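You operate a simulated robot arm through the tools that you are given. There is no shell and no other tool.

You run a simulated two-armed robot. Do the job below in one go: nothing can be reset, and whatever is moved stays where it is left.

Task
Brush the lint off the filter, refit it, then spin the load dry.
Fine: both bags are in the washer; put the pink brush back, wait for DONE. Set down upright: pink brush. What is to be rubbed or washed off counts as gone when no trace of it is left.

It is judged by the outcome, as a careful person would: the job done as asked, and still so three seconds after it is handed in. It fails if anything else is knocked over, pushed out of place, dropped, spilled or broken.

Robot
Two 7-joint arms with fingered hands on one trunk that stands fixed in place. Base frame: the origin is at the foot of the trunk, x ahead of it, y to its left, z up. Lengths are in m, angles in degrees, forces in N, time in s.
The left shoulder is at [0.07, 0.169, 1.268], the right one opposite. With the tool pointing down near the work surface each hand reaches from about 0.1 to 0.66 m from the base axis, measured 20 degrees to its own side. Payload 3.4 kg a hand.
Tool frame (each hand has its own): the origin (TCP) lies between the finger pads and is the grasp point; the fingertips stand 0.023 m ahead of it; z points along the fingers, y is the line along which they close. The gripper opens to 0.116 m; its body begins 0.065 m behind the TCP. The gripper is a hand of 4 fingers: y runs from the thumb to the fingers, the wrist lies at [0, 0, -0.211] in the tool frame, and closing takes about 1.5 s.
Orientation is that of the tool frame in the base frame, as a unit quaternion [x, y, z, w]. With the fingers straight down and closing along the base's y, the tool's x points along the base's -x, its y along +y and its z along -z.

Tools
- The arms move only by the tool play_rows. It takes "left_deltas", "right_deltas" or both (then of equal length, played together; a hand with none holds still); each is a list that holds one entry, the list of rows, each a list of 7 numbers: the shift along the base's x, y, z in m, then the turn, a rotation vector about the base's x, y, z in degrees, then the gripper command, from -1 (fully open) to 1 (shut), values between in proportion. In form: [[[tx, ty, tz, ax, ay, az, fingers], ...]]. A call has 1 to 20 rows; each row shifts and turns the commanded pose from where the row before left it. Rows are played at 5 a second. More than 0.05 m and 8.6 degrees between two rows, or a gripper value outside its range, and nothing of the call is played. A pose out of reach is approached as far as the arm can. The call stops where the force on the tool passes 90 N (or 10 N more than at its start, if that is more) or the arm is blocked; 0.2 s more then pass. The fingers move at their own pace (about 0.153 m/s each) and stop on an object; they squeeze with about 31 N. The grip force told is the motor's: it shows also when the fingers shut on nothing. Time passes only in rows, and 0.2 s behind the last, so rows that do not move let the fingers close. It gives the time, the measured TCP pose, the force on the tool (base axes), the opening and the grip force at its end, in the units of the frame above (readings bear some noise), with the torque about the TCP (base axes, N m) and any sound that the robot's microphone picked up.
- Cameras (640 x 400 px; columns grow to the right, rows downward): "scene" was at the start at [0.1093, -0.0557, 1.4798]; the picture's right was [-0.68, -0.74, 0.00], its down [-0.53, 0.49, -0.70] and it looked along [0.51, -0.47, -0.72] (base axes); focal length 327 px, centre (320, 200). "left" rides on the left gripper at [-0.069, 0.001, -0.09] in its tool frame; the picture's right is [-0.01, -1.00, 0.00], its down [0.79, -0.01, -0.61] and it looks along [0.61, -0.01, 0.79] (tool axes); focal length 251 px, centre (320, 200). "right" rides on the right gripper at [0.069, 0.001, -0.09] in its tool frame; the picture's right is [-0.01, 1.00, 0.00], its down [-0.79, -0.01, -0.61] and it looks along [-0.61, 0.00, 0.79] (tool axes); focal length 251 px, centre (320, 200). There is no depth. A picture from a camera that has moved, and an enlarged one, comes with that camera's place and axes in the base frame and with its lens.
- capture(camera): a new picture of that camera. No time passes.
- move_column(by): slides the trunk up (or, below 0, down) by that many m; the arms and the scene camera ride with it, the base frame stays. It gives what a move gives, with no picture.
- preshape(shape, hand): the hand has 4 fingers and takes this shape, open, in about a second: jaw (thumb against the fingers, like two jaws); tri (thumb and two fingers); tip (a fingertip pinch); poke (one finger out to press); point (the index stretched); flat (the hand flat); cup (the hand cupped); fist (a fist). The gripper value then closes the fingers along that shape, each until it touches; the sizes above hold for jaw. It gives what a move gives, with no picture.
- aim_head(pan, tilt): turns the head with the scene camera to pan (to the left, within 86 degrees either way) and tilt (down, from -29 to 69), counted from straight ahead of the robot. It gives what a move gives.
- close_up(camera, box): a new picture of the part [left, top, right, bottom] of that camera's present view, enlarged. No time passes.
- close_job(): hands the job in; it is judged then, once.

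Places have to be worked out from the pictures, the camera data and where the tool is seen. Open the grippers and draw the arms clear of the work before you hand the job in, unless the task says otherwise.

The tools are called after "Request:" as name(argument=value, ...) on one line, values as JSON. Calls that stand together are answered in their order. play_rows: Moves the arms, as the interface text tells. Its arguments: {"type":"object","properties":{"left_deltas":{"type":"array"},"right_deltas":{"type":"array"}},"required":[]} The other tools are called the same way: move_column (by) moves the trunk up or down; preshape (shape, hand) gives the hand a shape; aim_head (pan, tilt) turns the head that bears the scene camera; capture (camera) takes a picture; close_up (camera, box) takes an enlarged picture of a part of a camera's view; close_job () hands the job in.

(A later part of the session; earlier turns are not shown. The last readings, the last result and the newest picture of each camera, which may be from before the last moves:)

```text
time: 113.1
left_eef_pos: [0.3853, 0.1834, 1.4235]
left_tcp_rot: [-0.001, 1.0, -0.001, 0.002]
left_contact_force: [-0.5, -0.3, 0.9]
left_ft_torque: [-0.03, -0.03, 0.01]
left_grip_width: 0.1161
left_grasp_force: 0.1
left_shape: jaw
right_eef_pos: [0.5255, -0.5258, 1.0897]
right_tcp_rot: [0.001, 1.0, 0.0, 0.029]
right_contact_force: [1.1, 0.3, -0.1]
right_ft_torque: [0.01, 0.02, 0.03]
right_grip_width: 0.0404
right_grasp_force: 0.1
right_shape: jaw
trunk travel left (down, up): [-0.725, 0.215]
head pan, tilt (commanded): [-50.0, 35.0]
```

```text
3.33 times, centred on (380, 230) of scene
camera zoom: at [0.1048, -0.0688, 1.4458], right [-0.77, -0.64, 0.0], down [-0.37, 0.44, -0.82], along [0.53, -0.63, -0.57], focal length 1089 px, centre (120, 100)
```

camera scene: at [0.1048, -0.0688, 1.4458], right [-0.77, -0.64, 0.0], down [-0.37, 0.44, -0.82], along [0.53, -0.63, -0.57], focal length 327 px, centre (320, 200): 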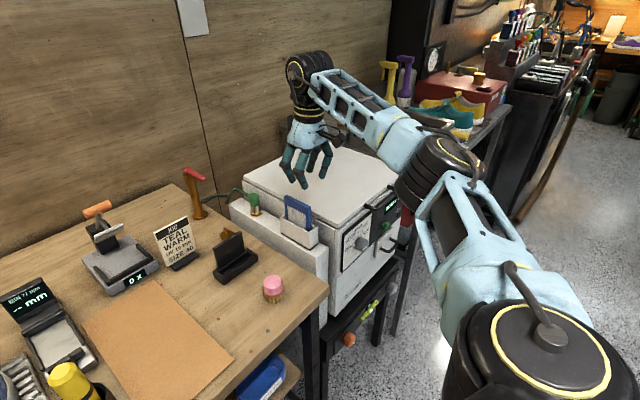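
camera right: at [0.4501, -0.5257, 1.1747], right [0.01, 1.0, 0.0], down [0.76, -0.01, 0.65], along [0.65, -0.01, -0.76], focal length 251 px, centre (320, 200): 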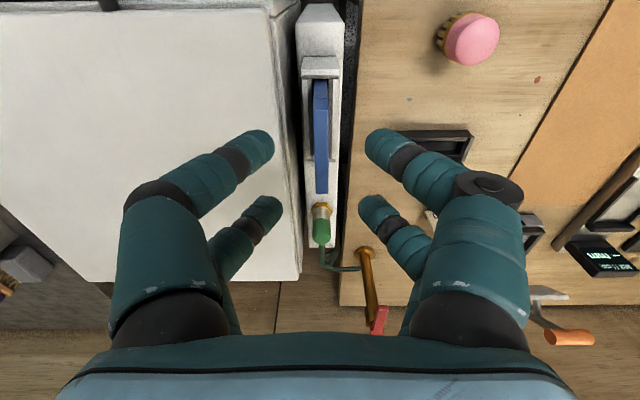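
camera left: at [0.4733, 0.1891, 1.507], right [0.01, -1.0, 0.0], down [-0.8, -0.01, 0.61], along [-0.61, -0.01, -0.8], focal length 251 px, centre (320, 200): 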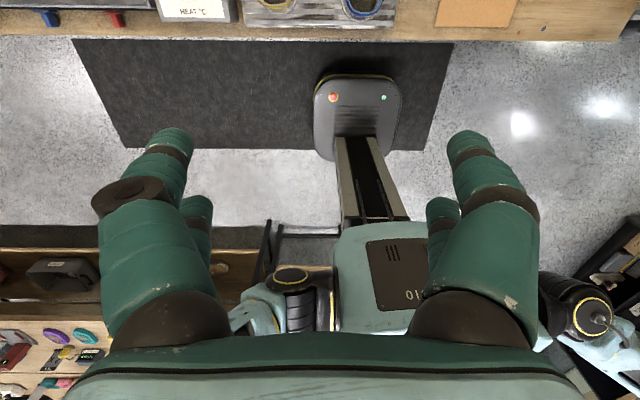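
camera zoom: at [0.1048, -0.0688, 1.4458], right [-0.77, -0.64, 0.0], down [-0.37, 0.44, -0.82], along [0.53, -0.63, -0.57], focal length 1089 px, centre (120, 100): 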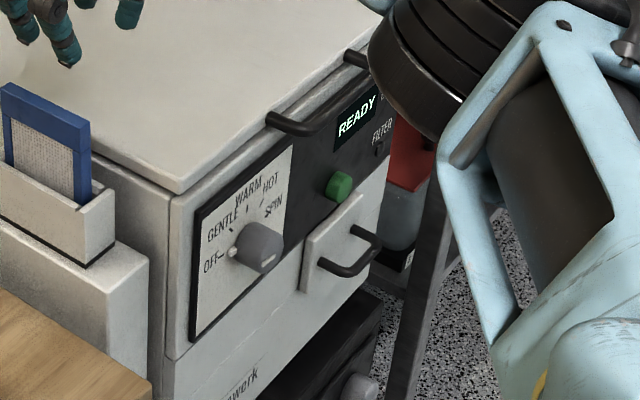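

The display now reads READY and the FILTER lamp is off, so the filter is accepted. Next is the dial. I'll move the right hand back over the area in front of the washer for a close look at the knob, the button and the handle.

Request:
play_rows(right_deltas=[[[-0.03, 0, 0.01, 0, 3.3, 0, 0], [-0.03, -0.02, 0, 0, 0, 0, -0.3], [-0.04, -0.03, 0, 0, 0, 0, -0.5], [-0.04, -0.03, 0, 0, 0, 0, -0.5], [-0.04, -0.03, 0, 0, 0, 0, -0.5], [-0.02, -0.01, 0, 0, 0, 0, -0.5]]])

Request:
capture(camera="right")

Request:
close_up(camera="right", box=[230, 60, 420, 220])

```text
time: 114.5
left_eef_pos: [0.3871, 0.1851, 1.4237]
left_tcp_rot: [-0.001, 1.0, -0.001, 0.002]
left_contact_force: [-0.6, -0.2, 0.5]
left_ft_torque: [-0.02, -0.03, 0.0]
left_grip_width: 0.1161
left_grasp_force: 0.0
left_shape: jaw
right_eef_pos: [0.3268, -0.6448, 1.0982]
right_tcp_rot: [0.0, 1.0, -0.001, -0.001]
right_contact_force: [0.3, -0.3, 0.4]
right_ft_torque: [-0.01, 0.02, 0.02]
right_grip_width: 0.0867
right_grasp_force: 0.1
right_shape: jaw
trunk travel left (down, up): [-0.725, 0.215]
head pan, tilt (commanded): [-50.0, 35.0]
```

```text
taken
camera right: at [0.2563, -0.6447, 1.1879], right [0.01, 1.0, 0.0], down [0.8, -0.01, 0.61], along [0.61, -0.01, -0.8], focal length 251 px, centre (320, 200)
```

right: 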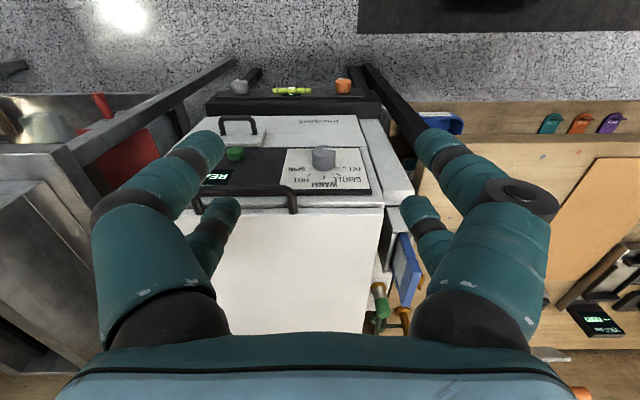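

```text
2.50 times, centred on (325, 140) of right
camera zoom: at [0.2563, -0.6447, 1.1879], right [0.01, 1.0, 0.0], down [0.8, -0.01, 0.61], along [0.61, -0.01, -0.8], focal length 629 px, centre (308, 350)
```

zoom: 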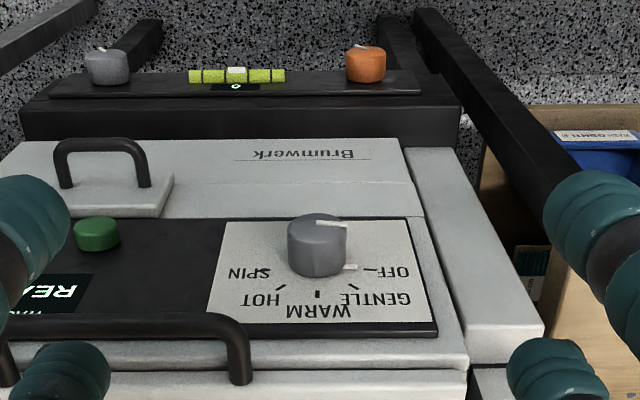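

From two views, the panel is vertical at x ≈ 0.456. The knob axis is at y ≈ -0.642, z ≈ 0.843, sticking out to x ≈ 0.423, and the knob is 37 mm across. OFF is on its left and SPIN on its right, half a turn clockwise. I'll lower the trunk 0.2 m so the hand can come in level.

Request:
move_column(by=-0.2)

Request:
play_rows(right_deltas=[[[0, 0, 0, 0, -8.2, 0, -0.5], [0, 0, 0, 0, -8.2, 0, -0.5], [0, 0, 0, 0, -8.2, 0, -0.5], [0, 0, 0, 0, -8.2, 0, -0.5], [0, 0, 0, 0, -8.2, 0, -0.5], [0, 0, 0, 0, -8.2, 0, -0.5], [0, 0, 0, 0, -8.2, 0, -0.5], [0, 0, 0, 0, -8.2, 0, -0.5], [0, 0, 0, 0, -8.2, 0, -0.5], [0, 0, 0, 0, -8.2, 0, -0.5], [0, 0, 0, 0, -8, 0, -0.5]]])

Request:
aim_head(pan=-60, tilt=30)

Request:
capture(camera="scene")

Request:
capture(camera="right")

```text
time: 116.7
left_eef_pos: [0.386, 0.1848, 1.2241]
left_tcp_rot: [-0.001, 1.0, 0.0, 0.002]
left_contact_force: [0.3, -0.3, 0.5]
left_ft_torque: [0.02, 0.04, 0.0]
left_grip_width: 0.116
left_grasp_force: 0.1
left_shape: jaw
right_eef_pos: [0.3268, -0.644, 0.8986]
right_tcp_rot: [0.001, 1.0, 0.001, -0.001]
right_contact_force: [0.4, 1.1, 0.6]
right_ft_torque: [-0.02, 0.01, 0.01]
right_grip_width: 0.0864
right_grasp_force: 0.2
right_shape: jaw
trunk travel left (down, up): [-0.525, 0.415]
head pan, tilt (commanded): [-50.0, 35.0]
```

```text
time: 119.1
left_eef_pos: [0.3869, 0.184, 1.2228]
left_tcp_rot: [0.0, 1.0, 0.0, 0.002]
left_contact_force: [-0.7, -0.2, -0.1]
left_ft_torque: [-0.01, 0.0, -0.02]
left_grip_width: 0.1157
left_grasp_force: 0.1
left_shape: jaw
right_eef_pos: [0.3279, -0.6452, 0.8986]
right_tcp_rot: [0.0, 0.707, 0.001, 0.707]
right_contact_force: [0.5, -0.3, 0.0]
right_ft_torque: [-0.01, -0.01, -0.01]
right_grip_width: 0.0868
right_grasp_force: 0.0
right_shape: jaw
trunk travel left (down, up): [-0.525, 0.415]
head pan, tilt (commanded): [-50.0, 35.0]
```

```text
time: 119.8
left_eef_pos: [0.387, 0.1844, 1.2226]
left_tcp_rot: [-0.001, 1.0, -0.001, 0.002]
left_contact_force: [-0.9, 0.4, 0.1]
left_ft_torque: [0.01, 0.0, -0.04]
left_grip_width: 0.1157
left_grasp_force: 0.1
left_shape: jaw
right_eef_pos: [0.327, -0.6449, 0.8981]
right_tcp_rot: [0.0, 0.708, 0.001, 0.706]
right_contact_force: [-0.4, 0.1, -1.0]
right_ft_torque: [-0.01, -0.03, 0.03]
right_grip_width: 0.0869
right_grasp_force: 0.0
right_shape: jaw
trunk travel left (down, up): [-0.525, 0.415]
head pan, tilt (commanded): [-60.0, 30.0]
```

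```text
taken
camera scene: at [0.095, -0.0792, 1.2535], right [-0.87, -0.5, 0.0], down [-0.25, 0.43, -0.87], along [0.43, -0.75, -0.5], focal length 327 px, centre (320, 200)
```

scene: 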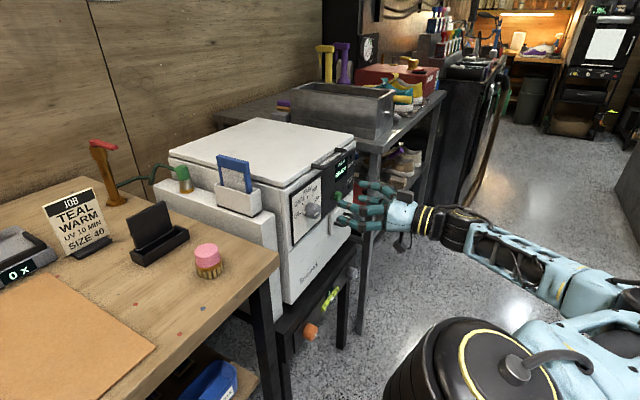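

```text
taken
camera right: at [0.2356, -0.6453, 0.8294], right [0.0, 1.0, 0.01], down [-0.6, -0.01, 0.8], along [0.8, -0.01, 0.6], focal length 251 px, centre (320, 200)
```

right: 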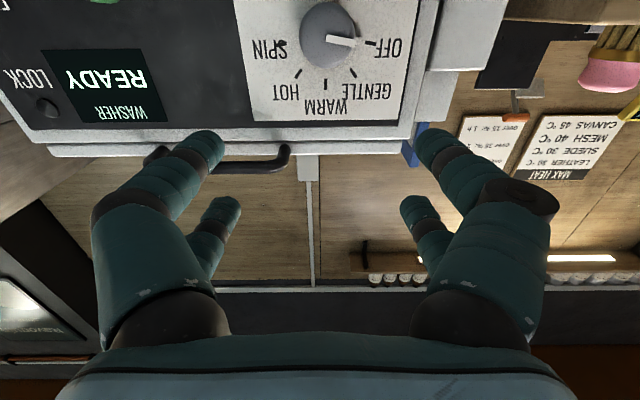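

The hand is perfectly level now, and its camera shows the dial straight on, with the pointer at OFF. I'll zoom to fix the knob centre precisely.

Request:
close_up(camera="right", box=[230, 0, 430, 130])

```text
3.08 times, centred on (330, 65) of right
camera zoom: at [0.2356, -0.6453, 0.8294], right [0.0, 1.0, 0.01], down [-0.6, -0.01, 0.8], along [0.8, -0.01, 0.6], focal length 774 px, centre (289, 615)
```

zoom: 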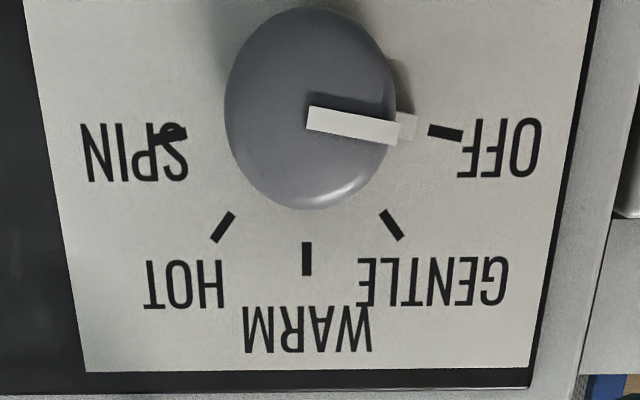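

The knob centre is at y = -0.6415, z = 0.8435, and the ticks are 40° apart, so OFF to SPIN is 160° clockwise. I'll roll the hand back by 85° and centre on the knob axis, so that I can turn it in two grips of 80°.

Request:
play_rows(right_deltas=[[[0, 0.0003, -0.005, -7.73, 0, 0, -0.5], [0, 0.0003, -0.005, -7.73, 0, 0, -0.5], [0, 0.0003, -0.005, -7.73, 0, 0, -0.5], [0, 0.0003, -0.005, -7.73, 0, 0, -0.5], [0, 0.0003, -0.005, -7.73, 0, 0, -0.5], [0, 0.0003, -0.005, -7.73, 0, 0, -0.5], [0, 0.0003, -0.005, -7.73, 0, 0, -0.5], [0, 0.0003, -0.005, -7.73, 0, 0, -0.5], [0, 0.0003, -0.005, -7.73, 0, 0, -0.5], [0, 0.0003, -0.005, -7.73, 0, 0, -0.5], [0.01, 0.0005, -0.005, -7.7, 0, 0, -0.5]]])

Request:
capture(camera="right")

Request:
close_up(camera="scene", box=[260, 130, 460, 260])

```text
time: 122.2
left_eef_pos: [0.3882, 0.1834, 1.2237]
left_tcp_rot: [-0.001, 1.0, -0.001, 0.001]
left_contact_force: [0.1, 0.8, -0.1]
left_ft_torque: [-0.02, 0.0, 0.02]
left_grip_width: 0.1161
left_grasp_force: 0.1
left_shape: jaw
right_eef_pos: [0.337, -0.6402, 0.8434]
right_tcp_rot: [-0.478, 0.521, -0.478, 0.521]
right_contact_force: [-0.2, -0.3, -1.1]
right_ft_torque: [0.01, -0.04, 0.03]
right_grip_width: 0.0867
right_grasp_force: 0.1
right_shape: jaw
trunk travel left (down, up): [-0.525, 0.415]
head pan, tilt (commanded): [-60.0, 30.0]
```

```text
taken
camera right: at [0.2455, -0.7097, 0.8352], right [0.0, 0.1, -1.0], down [-0.61, 0.79, 0.08], along [0.8, 0.6, 0.06], focal length 251 px, centre (320, 200)
```

right: 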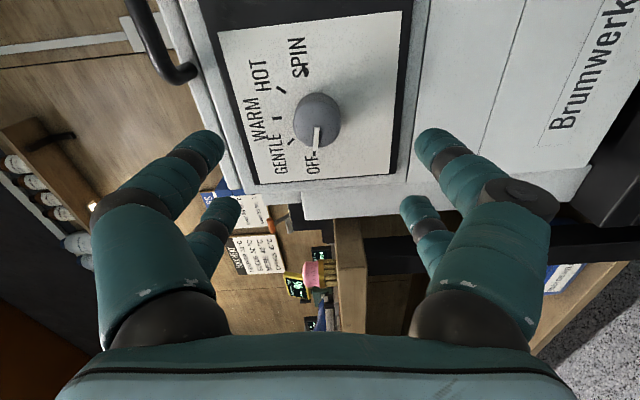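

```text
3.08 times, centred on (360, 195) of scene
camera zoom: at [0.0954, -0.0795, 1.2535], right [-0.87, -0.5, 0.0], down [-0.25, 0.43, -0.87], along [0.43, -0.75, -0.5], focal length 1005 px, centre (197, 215)
```

zoom: 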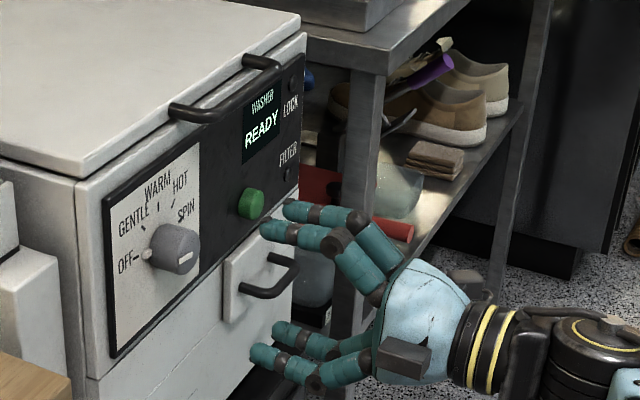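

The hand is rolled and on the knob's axis, with fingers above and below it. I'll advance along x until the open fingers surround the knob.

Request:
play_rows(right_deltas=[[[0.025, -0.001, 0, 0, 0, 0, -0.5], [0.025, 0, 0, 0, 0, 0, -0.5], [0.02, 0, 0, 0, 0, 0, -0.5], [0, 0, 0, 0, 0, 0, -0.5]]])

Request:
capture(camera="right")

Request:
close_up(camera="scene", box=[260, 130, 460, 260])

```text
time: 123.2
left_eef_pos: [0.387, 0.1843, 1.2244]
left_tcp_rot: [-0.001, 1.0, 0.0, 0.002]
left_contact_force: [1.2, 0.7, -0.6]
left_ft_torque: [0.02, -0.01, 0.01]
left_grip_width: 0.116
left_grasp_force: 0.0
left_shape: jaw
right_eef_pos: [0.4068, -0.643, 0.8437]
right_tcp_rot: [-0.477, 0.522, -0.478, 0.522]
right_contact_force: [-0.3, -0.5, 0.1]
right_ft_torque: [0.01, 0.01, 0.0]
right_grip_width: 0.0865
right_grasp_force: 0.0
right_shape: jaw
trunk travel left (down, up): [-0.525, 0.415]
head pan, tilt (commanded): [-60.0, 30.0]
```

```text
taken
camera right: at [0.3158, -0.712, 0.8359], right [0.0, 0.1, -1.0], down [-0.61, 0.79, 0.08], along [0.8, 0.6, 0.06], focal length 251 px, centre (320, 200)
```

right: 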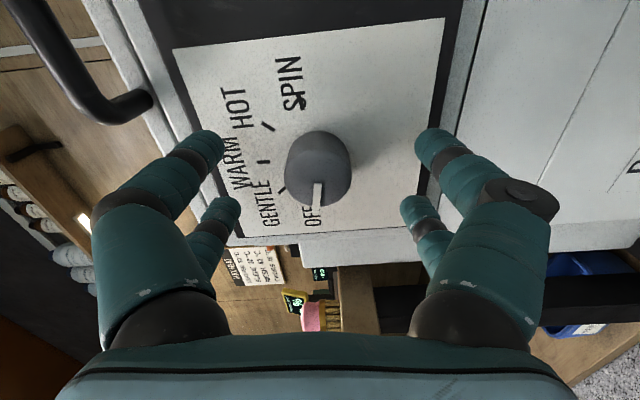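

```text
3.08 times, centred on (360, 195) of scene
camera zoom: at [0.0947, -0.0793, 1.2535], right [-0.87, -0.5, 0.0], down [-0.25, 0.43, -0.87], along [0.43, -0.75, -0.5], focal length 1005 px, centre (197, 215)
```

zoom: 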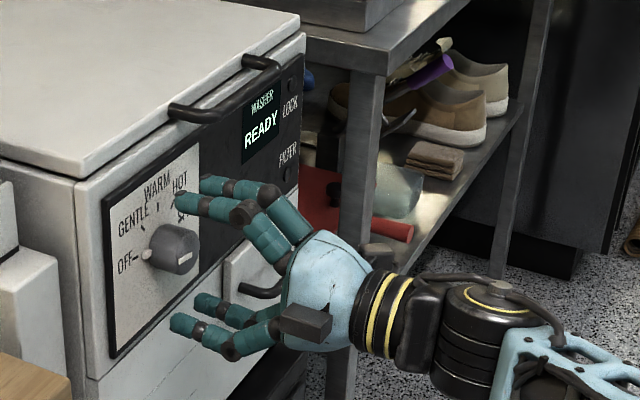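

The knob is centred between the fingers. I'll go in the last 1.8 cm and close on it.

Request:
play_rows(right_deltas=[[[0.009, 0.0005, 0, 0, 0, 0, -0.5], [0.008, 0.0005, 0, 0, 0, 0, -0.3], [0, 0, 0, 0, 0, 0, 0.0], [0, 0, 0, 0, 0, 0, 0.3], [0, 0, 0, 0, 0, 0, 0.6], [0, 0, 0, 0, 0, 0, 0.9], [0, 0, 0, 0, 0, 0, 1], [0, 0, 0, 0, 0, 0, 1], [0, 0, 0, 0, 0, 0, 1]]])

Request:
capture(camera="right")

Request:
close_up(camera="scene", box=[260, 130, 400, 260])

```text
time: 125.2
left_eef_pos: [0.389, 0.1854, 1.2229]
left_tcp_rot: [-0.001, 1.0, -0.001, 0.003]
left_contact_force: [-0.2, 0.2, -0.3]
left_ft_torque: [0.03, 0.02, -0.02]
left_grip_width: 0.116
left_grasp_force: 0.0
left_shape: jaw
right_eef_pos: [0.4241, -0.6406, 0.843]
right_tcp_rot: [-0.476, 0.522, -0.478, 0.522]
right_contact_force: [2.5, 1.3, -1.6]
right_ft_torque: [-0.01, -0.01, 0.17]
right_grip_width: 0.0058
right_grasp_force: 30.8
right_shape: jaw
trunk travel left (down, up): [-0.525, 0.415]
head pan, tilt (commanded): [-60.0, 30.0]
```

```text
taken
camera right: at [0.333, -0.7102, 0.8354], right [0.0, 0.1, -1.0], down [-0.61, 0.79, 0.08], along [0.8, 0.6, 0.06], focal length 251 px, centre (320, 200)
```

right: 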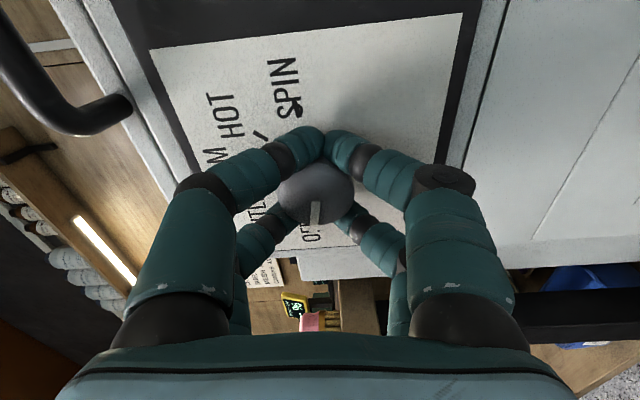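

```text
3.08 times, centred on (330, 195) of scene
camera zoom: at [0.0957, -0.0792, 1.2534], right [-0.87, -0.5, 0.0], down [-0.25, 0.43, -0.87], along [0.43, -0.75, -0.5], focal length 1005 px, centre (289, 215)
```

zoom: 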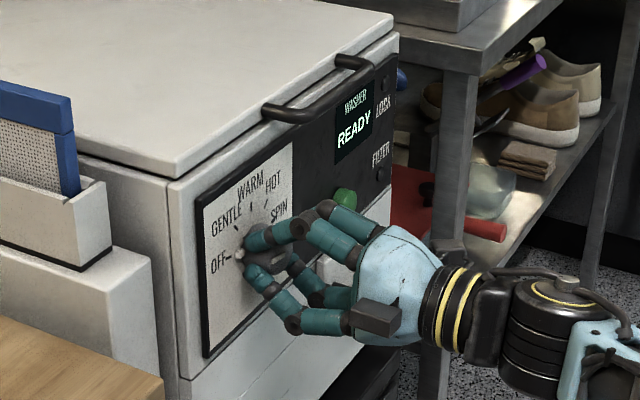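

The fingers have wrapped around the knob with 31 N. I'll turn +40° first, which is clockwise seen from the front, and check that the pointer follows.

Request:
play_rows(right_deltas=[[[0, 0, 0, 8, 0, 0, 1], [0, 0, 0, 8, 0, 0, 1], [0, 0, 0, 8, 0, 0, 1], [0, 0, 0, 8, 0, 0, 1], [0, 0, 0, 8, 0, 0, 1], [0, 0, 0, 0, 0, 0, 1]]])

Request:
capture(camera="right")

Request:
close_up(camera="scene", box=[260, 130, 400, 260])

```text
time: 126.6
left_eef_pos: [0.3871, 0.184, 1.223]
left_tcp_rot: [-0.001, 1.0, -0.001, 0.001]
left_contact_force: [0.5, 0.5, -0.1]
left_ft_torque: [-0.04, 0.04, 0.04]
left_grip_width: 0.1158
left_grasp_force: 0.1
left_shape: jaw
right_eef_pos: [0.4251, -0.6386, 0.8435]
right_tcp_rot: [-0.27, 0.654, -0.27, 0.653]
right_contact_force: [1.7, 7.5, -5.1]
right_ft_torque: [-0.02, -0.06, 0.27]
right_grip_width: 0.0055
right_grasp_force: 31.1
right_shape: jaw
trunk travel left (down, up): [-0.525, 0.415]
head pan, tilt (commanded): [-60.0, 30.0]
```

```text
taken
camera right: at [0.333, -0.6888, 0.7934], right [0.0, 0.72, -0.7], down [-0.61, 0.56, 0.57], along [0.8, 0.42, 0.43], focal length 251 px, centre (320, 200)
```

right: 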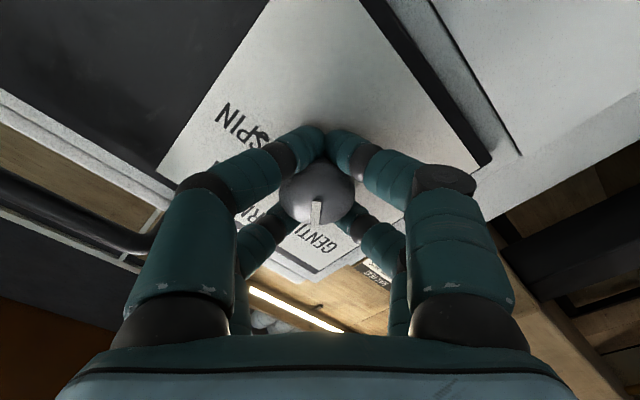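

```text
3.08 times, centred on (330, 195) of scene
camera zoom: at [0.096, -0.0786, 1.2534], right [-0.87, -0.5, 0.0], down [-0.25, 0.43, -0.87], along [0.43, -0.75, -0.5], focal length 1005 px, centre (289, 215)
```

zoom: 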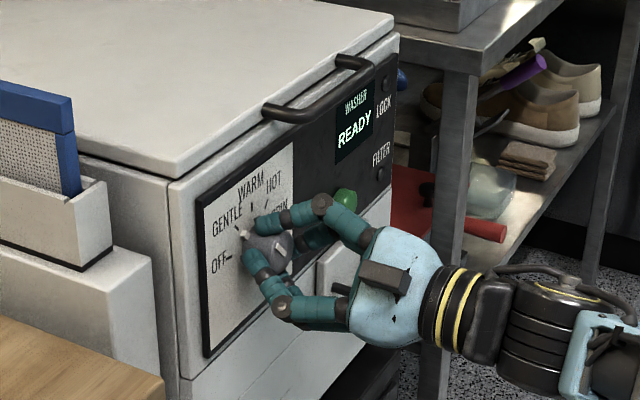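

The knob follows: the pointer is at GENTLE. I'll turn another 40° to WARM.

Request:
play_rows(right_deltas=[[[0, -0.0005, 0, 8, 0, 0, 1], [0, -0.0005, 0, 8, 0, 0, 1], [0, -0.0005, 0, 8, 0, 0, 1], [0, -0.0005, 0, 8, 0, 0, 1], [0, 0, 0, 8, 0, 0, 1], [0, 0, 0, 0, 0, 0, 1]]])

Request:
capture(camera="right")

Request:
close_up(camera="scene", box=[260, 130, 400, 260])

```text
time: 128.0
left_eef_pos: [0.3876, 0.1871, 1.2225]
left_tcp_rot: [-0.001, 1.0, -0.001, 0.003]
left_contact_force: [0.6, -0.7, -0.1]
left_ft_torque: [0.0, -0.01, -0.01]
left_grip_width: 0.1158
left_grasp_force: 0.1
left_shape: jaw
right_eef_pos: [0.4251, -0.6405, 0.8439]
right_tcp_rot: [-0.031, 0.708, -0.031, 0.705]
right_contact_force: [-5.2, 25.3, -13.8]
right_ft_torque: [-0.03, 0.04, 0.56]
right_grip_width: 0.0048
right_grasp_force: 30.4
right_shape: jaw
trunk travel left (down, up): [-0.525, 0.415]
head pan, tilt (commanded): [-60.0, 30.0]
```

```text
taken
camera right: at [0.333, -0.6472, 0.7751], right [0.0, 1.0, -0.08], down [-0.6, 0.06, 0.79], along [0.8, 0.05, 0.6], focal length 251 px, centre (320, 200)
```

right: 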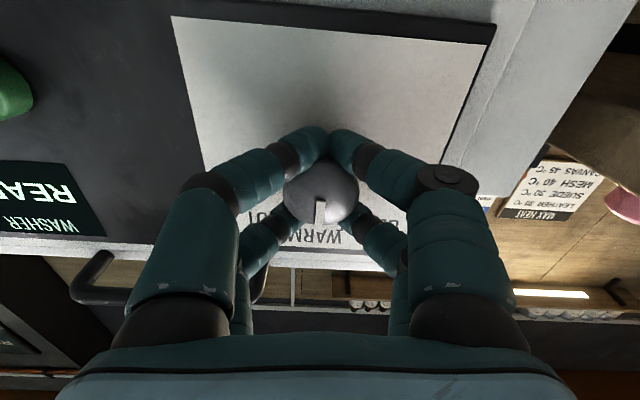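

```text
3.08 times, centred on (330, 195) of scene
camera zoom: at [0.0957, -0.0765, 1.2535], right [-0.87, -0.5, 0.0], down [-0.25, 0.43, -0.87], along [0.43, -0.75, -0.5], focal length 1005 px, centre (289, 215)
```

zoom: 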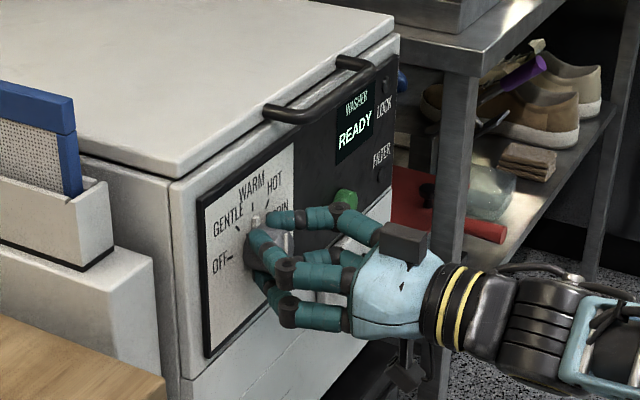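

The pointer has reached WARM, with some side load from my small y shift. I'll open the fingers, back off 2 cm, roll the hand back by 80° and re-centre for the second grip.

Request:
play_rows(right_deltas=[[[0, 0.001, 0, 0, 0, 0, 0.5], [0, 0, 0, 0, 0, 0, 0], [0, 0, 0, 0, 0, 0, -0.5], [0, 0, 0, 0, 0, 0, -0.5], [-0.01, 0, 0, 0, 0, 0, -0.5], [-0.015, 0, 0, 0, 0, 0, -0.5], [0, 0, 0, -8, 0, 0, -0.5], [0, 0, 0, -8, 0, 0, -0.5], [0, 0, 0, -8, 0, 0, -0.5], [0, 0, 0, -8, 0, 0, -0.5], [0, 0, 0, -8, 0, 0, -0.5], [0, 0, 0, -8, 0, 0, -0.5], [0, 0, 0, -8, 0, 0, -0.5], [0, 0, 0, -8, 0, 0, -0.5], [0, 0, 0, -8, 0, 0, -0.5], [0, 0, 0, -8, 0, 0, -0.5]]])

Request:
capture(camera="right")

Request:
close_up(camera="scene", box=[260, 130, 400, 260])

```text
time: 131.4
left_eef_pos: [0.3867, 0.1835, 1.224]
left_tcp_rot: [0.0, 1.0, -0.002, 0.002]
left_contact_force: [0.3, 0.9, 0.8]
left_ft_torque: [-0.04, 0.02, 0.02]
left_grip_width: 0.1162
left_grasp_force: 0.1
left_shape: jaw
right_eef_pos: [0.3989, -0.6423, 0.8438]
right_tcp_rot: [-0.478, 0.522, -0.478, 0.521]
right_contact_force: [-0.3, 0.2, 0.0]
right_ft_torque: [0.02, 0.01, 0.01]
right_grip_width: 0.0866
right_grasp_force: 0.1
right_shape: jaw
trunk travel left (down, up): [-0.525, 0.415]
head pan, tilt (commanded): [-60.0, 30.0]
```

```text
taken
camera right: at [0.3075, -0.7115, 0.8363], right [0.0, 0.1, -1.0], down [-0.6, 0.79, 0.08], along [0.8, 0.6, 0.06], focal length 251 px, centre (320, 200)
```

right: 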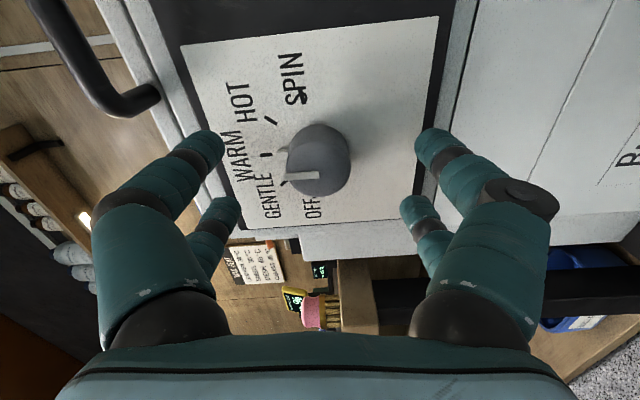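

```text
3.08 times, centred on (330, 195) of scene
camera zoom: at [0.095, -0.0794, 1.2535], right [-0.87, -0.5, 0.0], down [-0.25, 0.43, -0.87], along [0.43, -0.75, -0.5], focal length 1005 px, centre (289, 215)
```

zoom: 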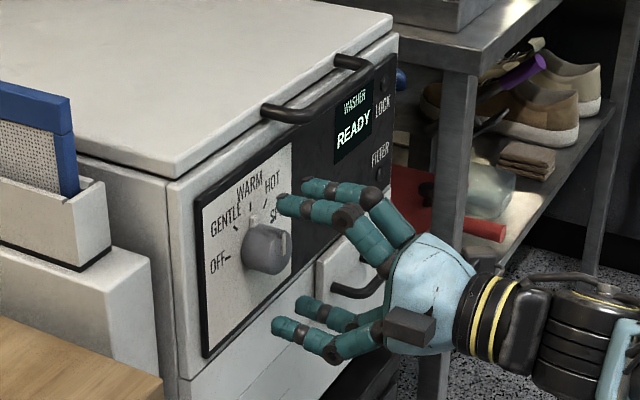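

The knob rests at WARM and the hand is rolled back. I'll advance again and take the second grip.

Request:
play_rows(right_deltas=[[[0.01, 0.0008, 0, 0, 0, 0, -0.5], [0.01, 0, 0, 0, 0, 0, -0.5], [0.006, 0, 0, 0, 0, 0, -0.3], [0, 0, 0, 0, 0, 0, 0.0], [0, 0, 0, 0, 0, 0, 0.4], [0, 0, 0, 0, 0, 0, 0.8], [0, 0, 0, 0, 0, 0, 1], [0, 0, 0, 0, 0, 0, 1], [0, 0, 0, 0, 0, 0, 1]]])

Request:
play_rows(right_deltas=[[[0, 0, 0, 8, 0, 0, 1], [0, 0, 0, 8, 0, 0, 1], [0, 0, 0, 8, 0, 0, 1], [0, 0, 0, 8, 0, 0, 1], [0, 0, 0, 8, 0, 0, 1], [0, 0, 0, 0, 0, 0, 1]]])

Request:
close_up(camera="scene", box=[260, 130, 400, 260])

Request:
capture(camera="right")

```text
time: 133.4
left_eef_pos: [0.3882, 0.184, 1.2235]
left_tcp_rot: [-0.001, 1.0, -0.001, 0.003]
left_contact_force: [0.3, 0.0, -0.2]
left_ft_torque: [0.02, 0.01, -0.02]
left_grip_width: 0.1161
left_grasp_force: 0.1
left_shape: jaw
right_eef_pos: [0.4247, -0.641, 0.8435]
right_tcp_rot: [-0.476, 0.523, -0.479, 0.521]
right_contact_force: [1.8, 2.5, -1.9]
right_ft_torque: [-0.03, -0.01, 0.15]
right_grip_width: 0.0075
right_grasp_force: 31.3
right_shape: jaw
trunk travel left (down, up): [-0.525, 0.415]
head pan, tilt (commanded): [-60.0, 30.0]
```

```text
time: 134.8
left_eef_pos: [0.3881, 0.1852, 1.2231]
left_tcp_rot: [-0.001, 1.0, -0.001, 0.001]
left_contact_force: [0.0, 0.5, -0.1]
left_ft_torque: [0.01, -0.01, 0.01]
left_grip_width: 0.1161
left_grasp_force: 0.0
left_shape: jaw
right_eef_pos: [0.4247, -0.6413, 0.8442]
right_tcp_rot: [-0.27, 0.654, -0.271, 0.653]
right_contact_force: [-2.8, 9.2, -6.6]
right_ft_torque: [-0.04, 0.03, 0.24]
right_grip_width: 0.0074
right_grasp_force: 31.4
right_shape: jaw
trunk travel left (down, up): [-0.525, 0.415]
head pan, tilt (commanded): [-60.0, 30.0]
```

```text
3.08 times, centred on (330, 195) of scene
camera zoom: at [0.0953, -0.0784, 1.2535], right [-0.87, -0.5, 0.0], down [-0.25, 0.43, -0.87], along [0.43, -0.75, -0.5], focal length 1005 px, centre (289, 215)
```

zoom: 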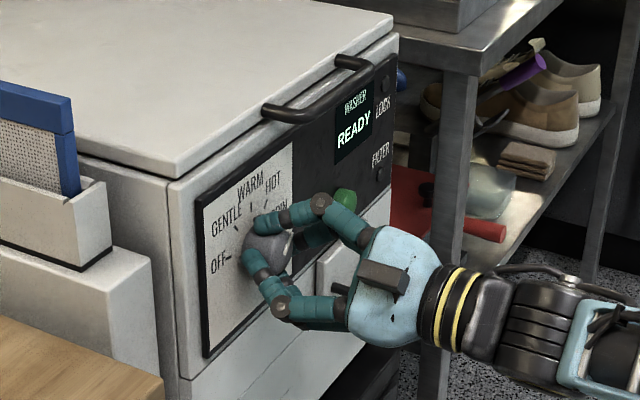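

```text
taken
camera right: at [0.3337, -0.689, 0.7936], right [0.0, 0.71, -0.7], down [-0.61, 0.56, 0.57], along [0.8, 0.42, 0.43], focal length 251 px, centre (320, 200)
```

right: 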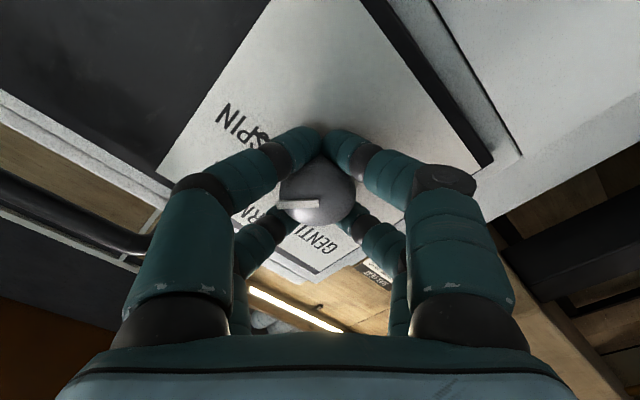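

The pointer has moved with the hand to about HOT. Another 40° should bring it to SPIN.

Request:
play_rows(right_deltas=[[[0, 0, 0, 8, 0, 0, 1], [0, 0, 0, 8, 0, 0, 1], [0, 0, 0, 8, 0, 0, 1], [0, 0, 0, 8, 0, 0, 1], [0, 0, 0, 8, 0, 0, 1], [0, 0, 0, 0, 0, 0, 1]]])

Request:
close_up(camera="scene", box=[260, 130, 400, 260])

Request:
close_up(camera="right", box=[220, 100, 420, 260])

```text
time: 136.2
left_eef_pos: [0.3881, 0.1853, 1.223]
left_tcp_rot: [-0.001, 1.0, 0.0, 0.002]
left_contact_force: [0.1, 1.0, -0.4]
left_ft_torque: [0.02, -0.02, -0.02]
left_grip_width: 0.1159
left_grasp_force: 0.1
left_shape: jaw
right_eef_pos: [0.4254, -0.6397, 0.8451]
right_tcp_rot: [-0.03, 0.707, -0.031, 0.705]
right_contact_force: [-5.7, 16.6, -12.6]
right_ft_torque: [-0.26, 0.04, 0.34]
right_grip_width: 0.0057
right_grasp_force: 30.8
right_shape: jaw
trunk travel left (down, up): [-0.525, 0.415]
head pan, tilt (commanded): [-60.0, 30.0]
```

```text
3.08 times, centred on (330, 195) of scene
camera zoom: at [0.0953, -0.0778, 1.2535], right [-0.87, -0.5, 0.0], down [-0.25, 0.43, -0.87], along [0.43, -0.75, -0.5], focal length 1005 px, centre (289, 215)
```

zoom: 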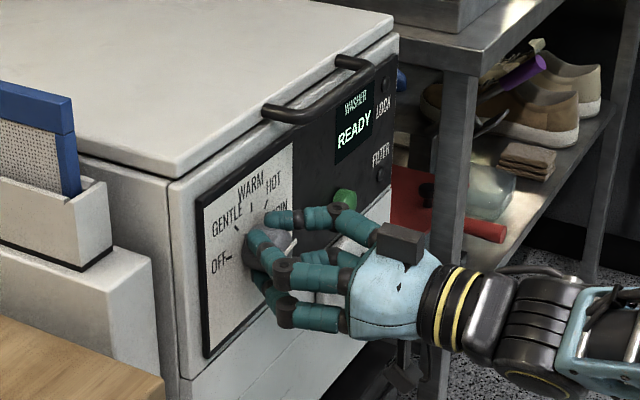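

```text
2.50 times, centred on (320, 180) of right
camera zoom: at [0.3337, -0.6458, 0.7749], right [0.0, 1.0, -0.08], down [-0.6, 0.06, 0.79], along [0.8, 0.05, 0.6], focal length 629 px, centre (320, 250)
```

zoom: 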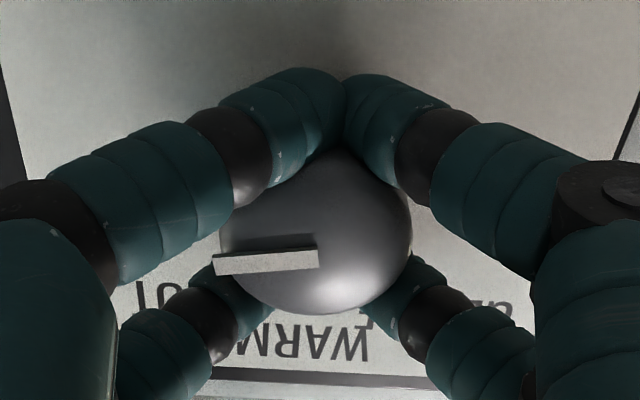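

The pointer now points to the right, and a slight counter-torque suggests it has reached the end position, SPIN. I'll open, back away along -x and check it.

Request:
play_rows(right_deltas=[[[0, 0, 0, 0, 0, 0, 0.5], [0, 0, 0, 0, 0, 0, 0], [0, 0, 0, 0, 0, 0, -0.5], [0, 0, 0, 0, 0, 0, -0.5], [-0.02, 0, 0, 0, 0, 0, -0.5], [-0.03, 0, 0, 0, 0, 0, -0.5], [-0.04, 0, 0, 0, 0, 0, -0.5]]])

Request:
close_up(camera="right", box=[230, 0, 430, 130])

Request:
close_up(camera="scene", box=[260, 130, 400, 260])

```text
time: 137.8
left_eef_pos: [0.3853, 0.1847, 1.2247]
left_tcp_rot: [-0.001, 1.0, -0.001, 0.002]
left_contact_force: [0.3, -0.6, 0.6]
left_ft_torque: [-0.01, 0.0, 0.03]
left_grip_width: 0.1156
left_grasp_force: 0.0
left_shape: jaw
right_eef_pos: [0.3334, -0.6421, 0.8461]
right_tcp_rot: [-0.031, 0.707, -0.03, 0.706]
right_contact_force: [0.2, -0.2, 0.2]
right_ft_torque: [0.01, 0.02, -0.01]
right_grip_width: 0.0865
right_grasp_force: 0.0
right_shape: jaw
trunk travel left (down, up): [-0.525, 0.415]
head pan, tilt (commanded): [-60.0, 30.0]
```

```text
3.08 times, centred on (330, 65) of right
camera zoom: at [0.2422, -0.6478, 0.7763], right [0.0, 1.0, -0.08], down [-0.61, 0.06, 0.79], along [0.8, 0.05, 0.6], focal length 774 px, centre (289, 615)
```

zoom: 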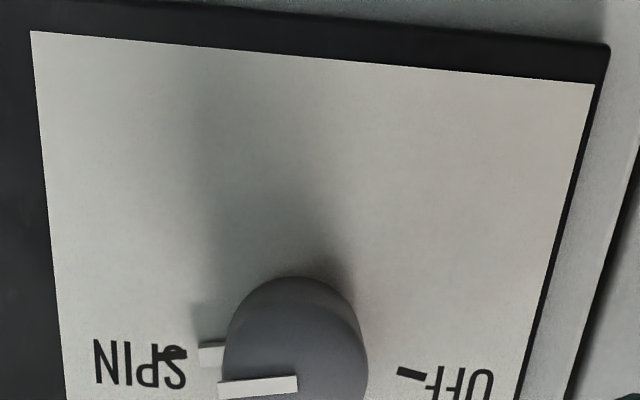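

```text
3.08 times, centred on (330, 195) of scene
camera zoom: at [0.0938, -0.0788, 1.2537], right [-0.87, -0.5, 0.0], down [-0.25, 0.43, -0.87], along [0.43, -0.75, -0.5], focal length 1005 px, centre (289, 215)
```

zoom: 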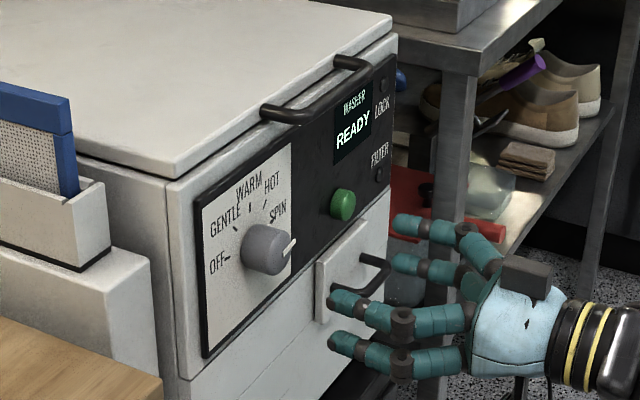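

The knob now points at SPIN with the base nub on its tick. Next is the green start button, which I estimate at [0.44, -0.784, 0.814]. I'll set the right hand to its one-finger poke shape and look at where the fingertip sits.

Request:
preshape(hand="right", shape="poke")

Request:
capture(camera="right")

Request:
close_up(camera="scene", box=[300, 140, 460, 260])

```text
time: 138.7
left_eef_pos: [0.3876, 0.1844, 1.2247]
left_tcp_rot: [-0.001, 1.0, -0.001, 0.002]
left_contact_force: [-0.4, -0.4, -0.7]
left_ft_torque: [-0.04, 0.01, 0.01]
left_grip_width: 0.116
left_grasp_force: 0.1
left_shape: jaw
right_eef_pos: [0.3345, -0.6411, 0.8449]
right_tcp_rot: [-0.03, 0.707, -0.03, 0.706]
right_contact_force: [0.5, 0.0, 0.1]
right_ft_torque: [-0.05, -0.01, 0.03]
right_grip_width: 0.0002
right_grasp_force: 0.0
right_shape: poke
trunk travel left (down, up): [-0.525, 0.415]
head pan, tilt (commanded): [-60.0, 30.0]
```

```text
taken
camera right: at [0.2433, -0.6482, 0.7756], right [0.0, 1.0, -0.08], down [-0.61, 0.06, 0.79], along [0.8, 0.05, 0.6], focal length 251 px, centre (320, 200)
```

right: 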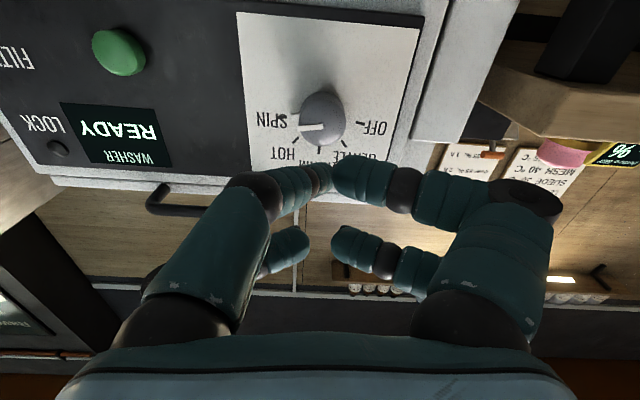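

```text
3.33 times, centred on (380, 200) of scene
camera zoom: at [0.0949, -0.0793, 1.2535], right [-0.87, -0.5, 0.0], down [-0.25, 0.43, -0.87], along [0.43, -0.75, -0.5], focal length 1089 px, centre (120, 200)
```

zoom: 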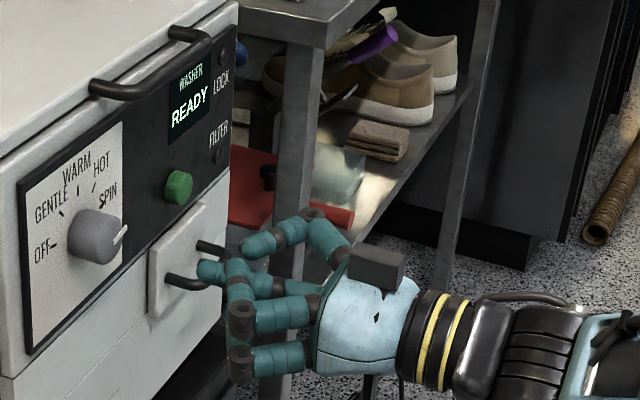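

In the poke shape the tip is hard to make out. I'll try the point shape, with the index stretched, and see which gives the clearer fingertip.

Request:
preshape(hand="right", shape="point")

Request:
capture(camera="right")

Request:
close_up(camera="scene", box=[300, 140, 460, 260])

```text
time: 139.6
left_eef_pos: [0.385, 0.1843, 1.2229]
left_tcp_rot: [-0.001, 1.0, 0.0, 0.002]
left_contact_force: [0.6, 0.2, -0.3]
left_ft_torque: [-0.01, 0.0, 0.02]
left_grip_width: 0.1159
left_grasp_force: 0.1
left_shape: jaw
right_eef_pos: [0.3348, -0.6416, 0.844]
right_tcp_rot: [-0.03, 0.707, -0.03, 0.706]
right_contact_force: [-0.8, -0.4, 0.1]
right_ft_torque: [0.03, 0.0, 0.02]
right_grip_width: 0.0002
right_grasp_force: 0.0
right_shape: point
trunk travel left (down, up): [-0.525, 0.415]
head pan, tilt (commanded): [-60.0, 30.0]
```

```text
taken
camera right: at [0.2434, -0.6482, 0.7756], right [0.0, 1.0, -0.08], down [-0.61, 0.06, 0.79], along [0.8, 0.05, 0.6], focal length 251 px, centre (320, 200)
```

right: 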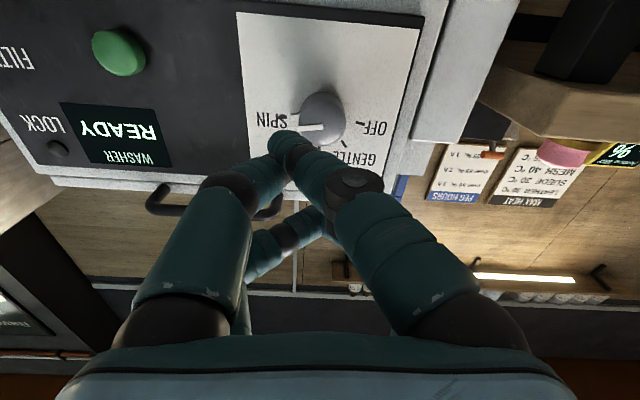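

```text
3.33 times, centred on (380, 200) of scene
camera zoom: at [0.095, -0.0793, 1.2535], right [-0.87, -0.5, 0.0], down [-0.25, 0.43, -0.87], along [0.43, -0.75, -0.5], focal length 1089 px, centre (120, 200)
```

zoom: 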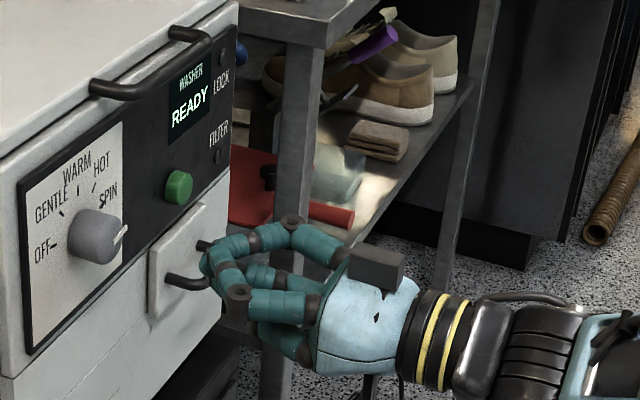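

The point shape has its fingertip about [+0.03, -0.025, -0.015] from the TCP, which is awkward. The jaw shape closed has well-known fingertips 2 cm either side of the axis, so I'll go back to jaw, close it and confirm visually.

Request:
preshape(hand="right", shape="jaw")

Request:
play_rows(right_deltas=[[[0, 0, 0, 0, 0, 0, 0], [0, 0, 0, 0, 0, 0, 0.5], [0, 0, 0, 0, 0, 0, 1], [0, 0, 0, 0, 0, 0, 1], [0, 0, 0, 0, 0, 0, 1], [0, 0, 0, 0, 0, 0, 1], [0, 0, 0, 0, 0, 0, 1]]])

Request:
capture(camera="right")

Request:
close_up(camera="scene", box=[300, 140, 460, 260])

```text
time: 140.5
left_eef_pos: [0.3867, 0.185, 1.2233]
left_tcp_rot: [-0.001, 1.0, 0.0, 0.002]
left_contact_force: [-0.1, 0.2, 0.7]
left_ft_torque: [0.03, -0.02, 0.0]
left_grip_width: 0.116
left_grasp_force: 0.1
left_shape: jaw
right_eef_pos: [0.3342, -0.6421, 0.8442]
right_tcp_rot: [-0.03, 0.707, -0.031, 0.706]
right_contact_force: [1.0, 0.4, -0.2]
right_ft_torque: [0.02, -0.01, -0.01]
right_grip_width: 0.116
right_grasp_force: 0.0
right_shape: jaw
trunk travel left (down, up): [-0.525, 0.415]
head pan, tilt (commanded): [-60.0, 30.0]
```

```text
time: 142.1
left_eef_pos: [0.3863, 0.1839, 1.2236]
left_tcp_rot: [0.0, 1.0, 0.0, 0.002]
left_contact_force: [0.4, -0.3, -0.4]
left_ft_torque: [0.0, 0.01, -0.01]
left_grip_width: 0.1159
left_grasp_force: 0.0
left_shape: jaw
right_eef_pos: [0.3342, -0.6419, 0.8447]
right_tcp_rot: [-0.03, 0.707, -0.031, 0.706]
right_contact_force: [0.2, 0.6, 0.4]
right_ft_torque: [-0.01, 0.0, 0.0]
right_grip_width: 0.0
right_grasp_force: 31.0
right_shape: jaw
trunk travel left (down, up): [-0.525, 0.415]
head pan, tilt (commanded): [-60.0, 30.0]
```

```text
taken
camera right: at [0.2431, -0.6482, 0.7756], right [0.0, 1.0, -0.08], down [-0.61, 0.06, 0.79], along [0.8, 0.05, 0.6], focal length 251 px, centre (320, 200)
```

right: 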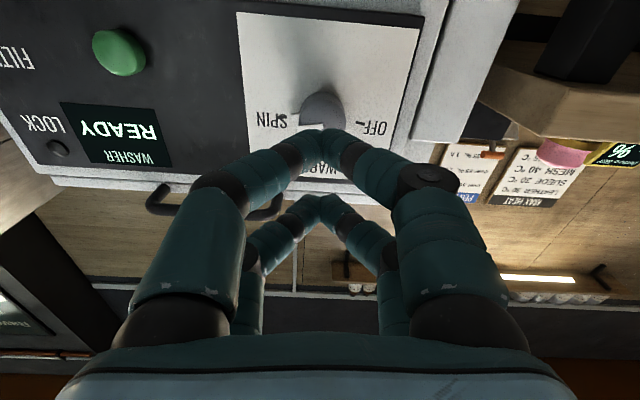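

```text
3.33 times, centred on (380, 200) of scene
camera zoom: at [0.095, -0.0793, 1.2535], right [-0.87, -0.5, 0.0], down [-0.25, 0.43, -0.87], along [0.43, -0.75, -0.5], focal length 1089 px, centre (120, 200)
```

zoom: 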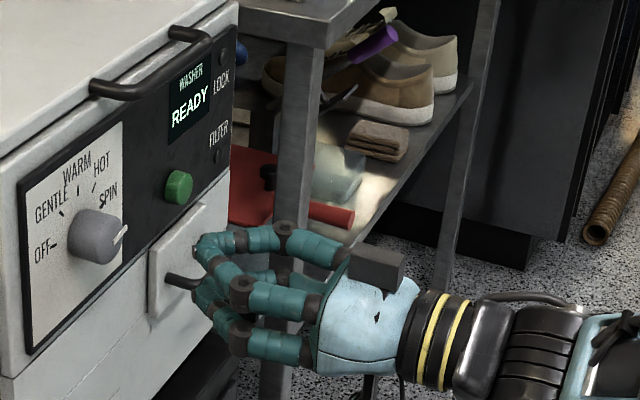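

Closed jaw: two tip clusters, one 2 cm above and one 2 cm below the axis. The green button measures [0.44, -0.784, 0.811]. I'll line the lower tips up with it, standing off at first.

Request:
play_rows(right_deltas=[[[0, -0.03, -0.003, 0, 0, 0, 1], [0, -0.03, -0.003, 0, 0, 0, 1], [0, -0.03, -0.003, 0, 0, 0, 1], [0.01, -0.03, -0.003, 0, 0, 0, 1], [0.015, -0.02, -0.002, 0, 0, 0, 1], [0.01, 0, 0, 0, 0, 0, 1]]])

Request:
capture(camera="right")

Request:
close_up(camera="scene", box=[300, 120, 460, 260])

```text
time: 143.5
left_eef_pos: [0.3872, 0.1847, 1.2231]
left_tcp_rot: [-0.001, 1.0, -0.001, 0.002]
left_contact_force: [-0.5, -0.2, -0.8]
left_ft_torque: [0.0, -0.02, -0.01]
left_grip_width: 0.1159
left_grasp_force: 0.1
left_shape: jaw
right_eef_pos: [0.3696, -0.7737, 0.8291]
right_tcp_rot: [-0.031, 0.707, -0.03, 0.706]
right_contact_force: [-0.2, 0.6, -0.2]
right_ft_torque: [-0.01, -0.02, -0.01]
right_grip_width: 0.0001
right_grasp_force: 31.0
right_shape: jaw
right hand out of reach, approached as far as the arm can: row 5
trunk travel left (down, up): [-0.525, 0.415]
head pan, tilt (commanded): [-60.0, 30.0]
```

```text
taken
camera right: at [0.2782, -0.7811, 0.7597], right [0.0, 1.0, -0.08], down [-0.61, 0.06, 0.79], along [0.8, 0.05, 0.6], focal length 251 px, centre (320, 200)
```

right: 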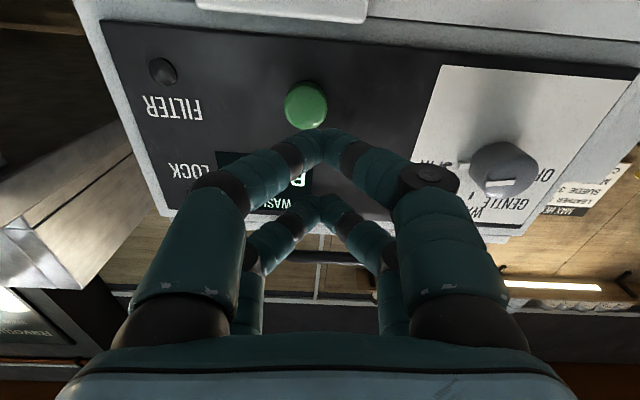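

```text
2.86 times, centred on (380, 190) of scene
camera zoom: at [0.0945, -0.0791, 1.2536], right [-0.87, -0.5, 0.0], down [-0.25, 0.43, -0.87], along [0.43, -0.75, -0.5], focal length 933 px, centre (149, 229)
```

zoom: 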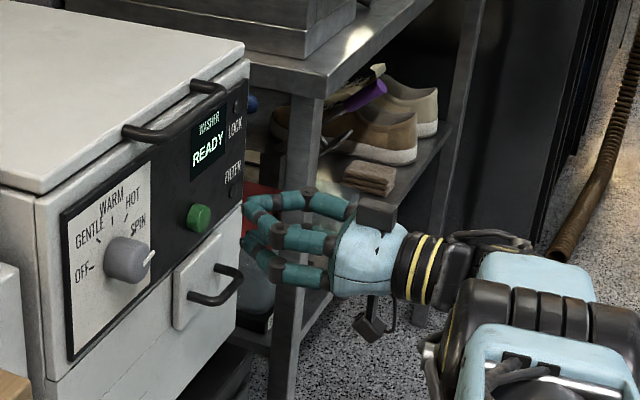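

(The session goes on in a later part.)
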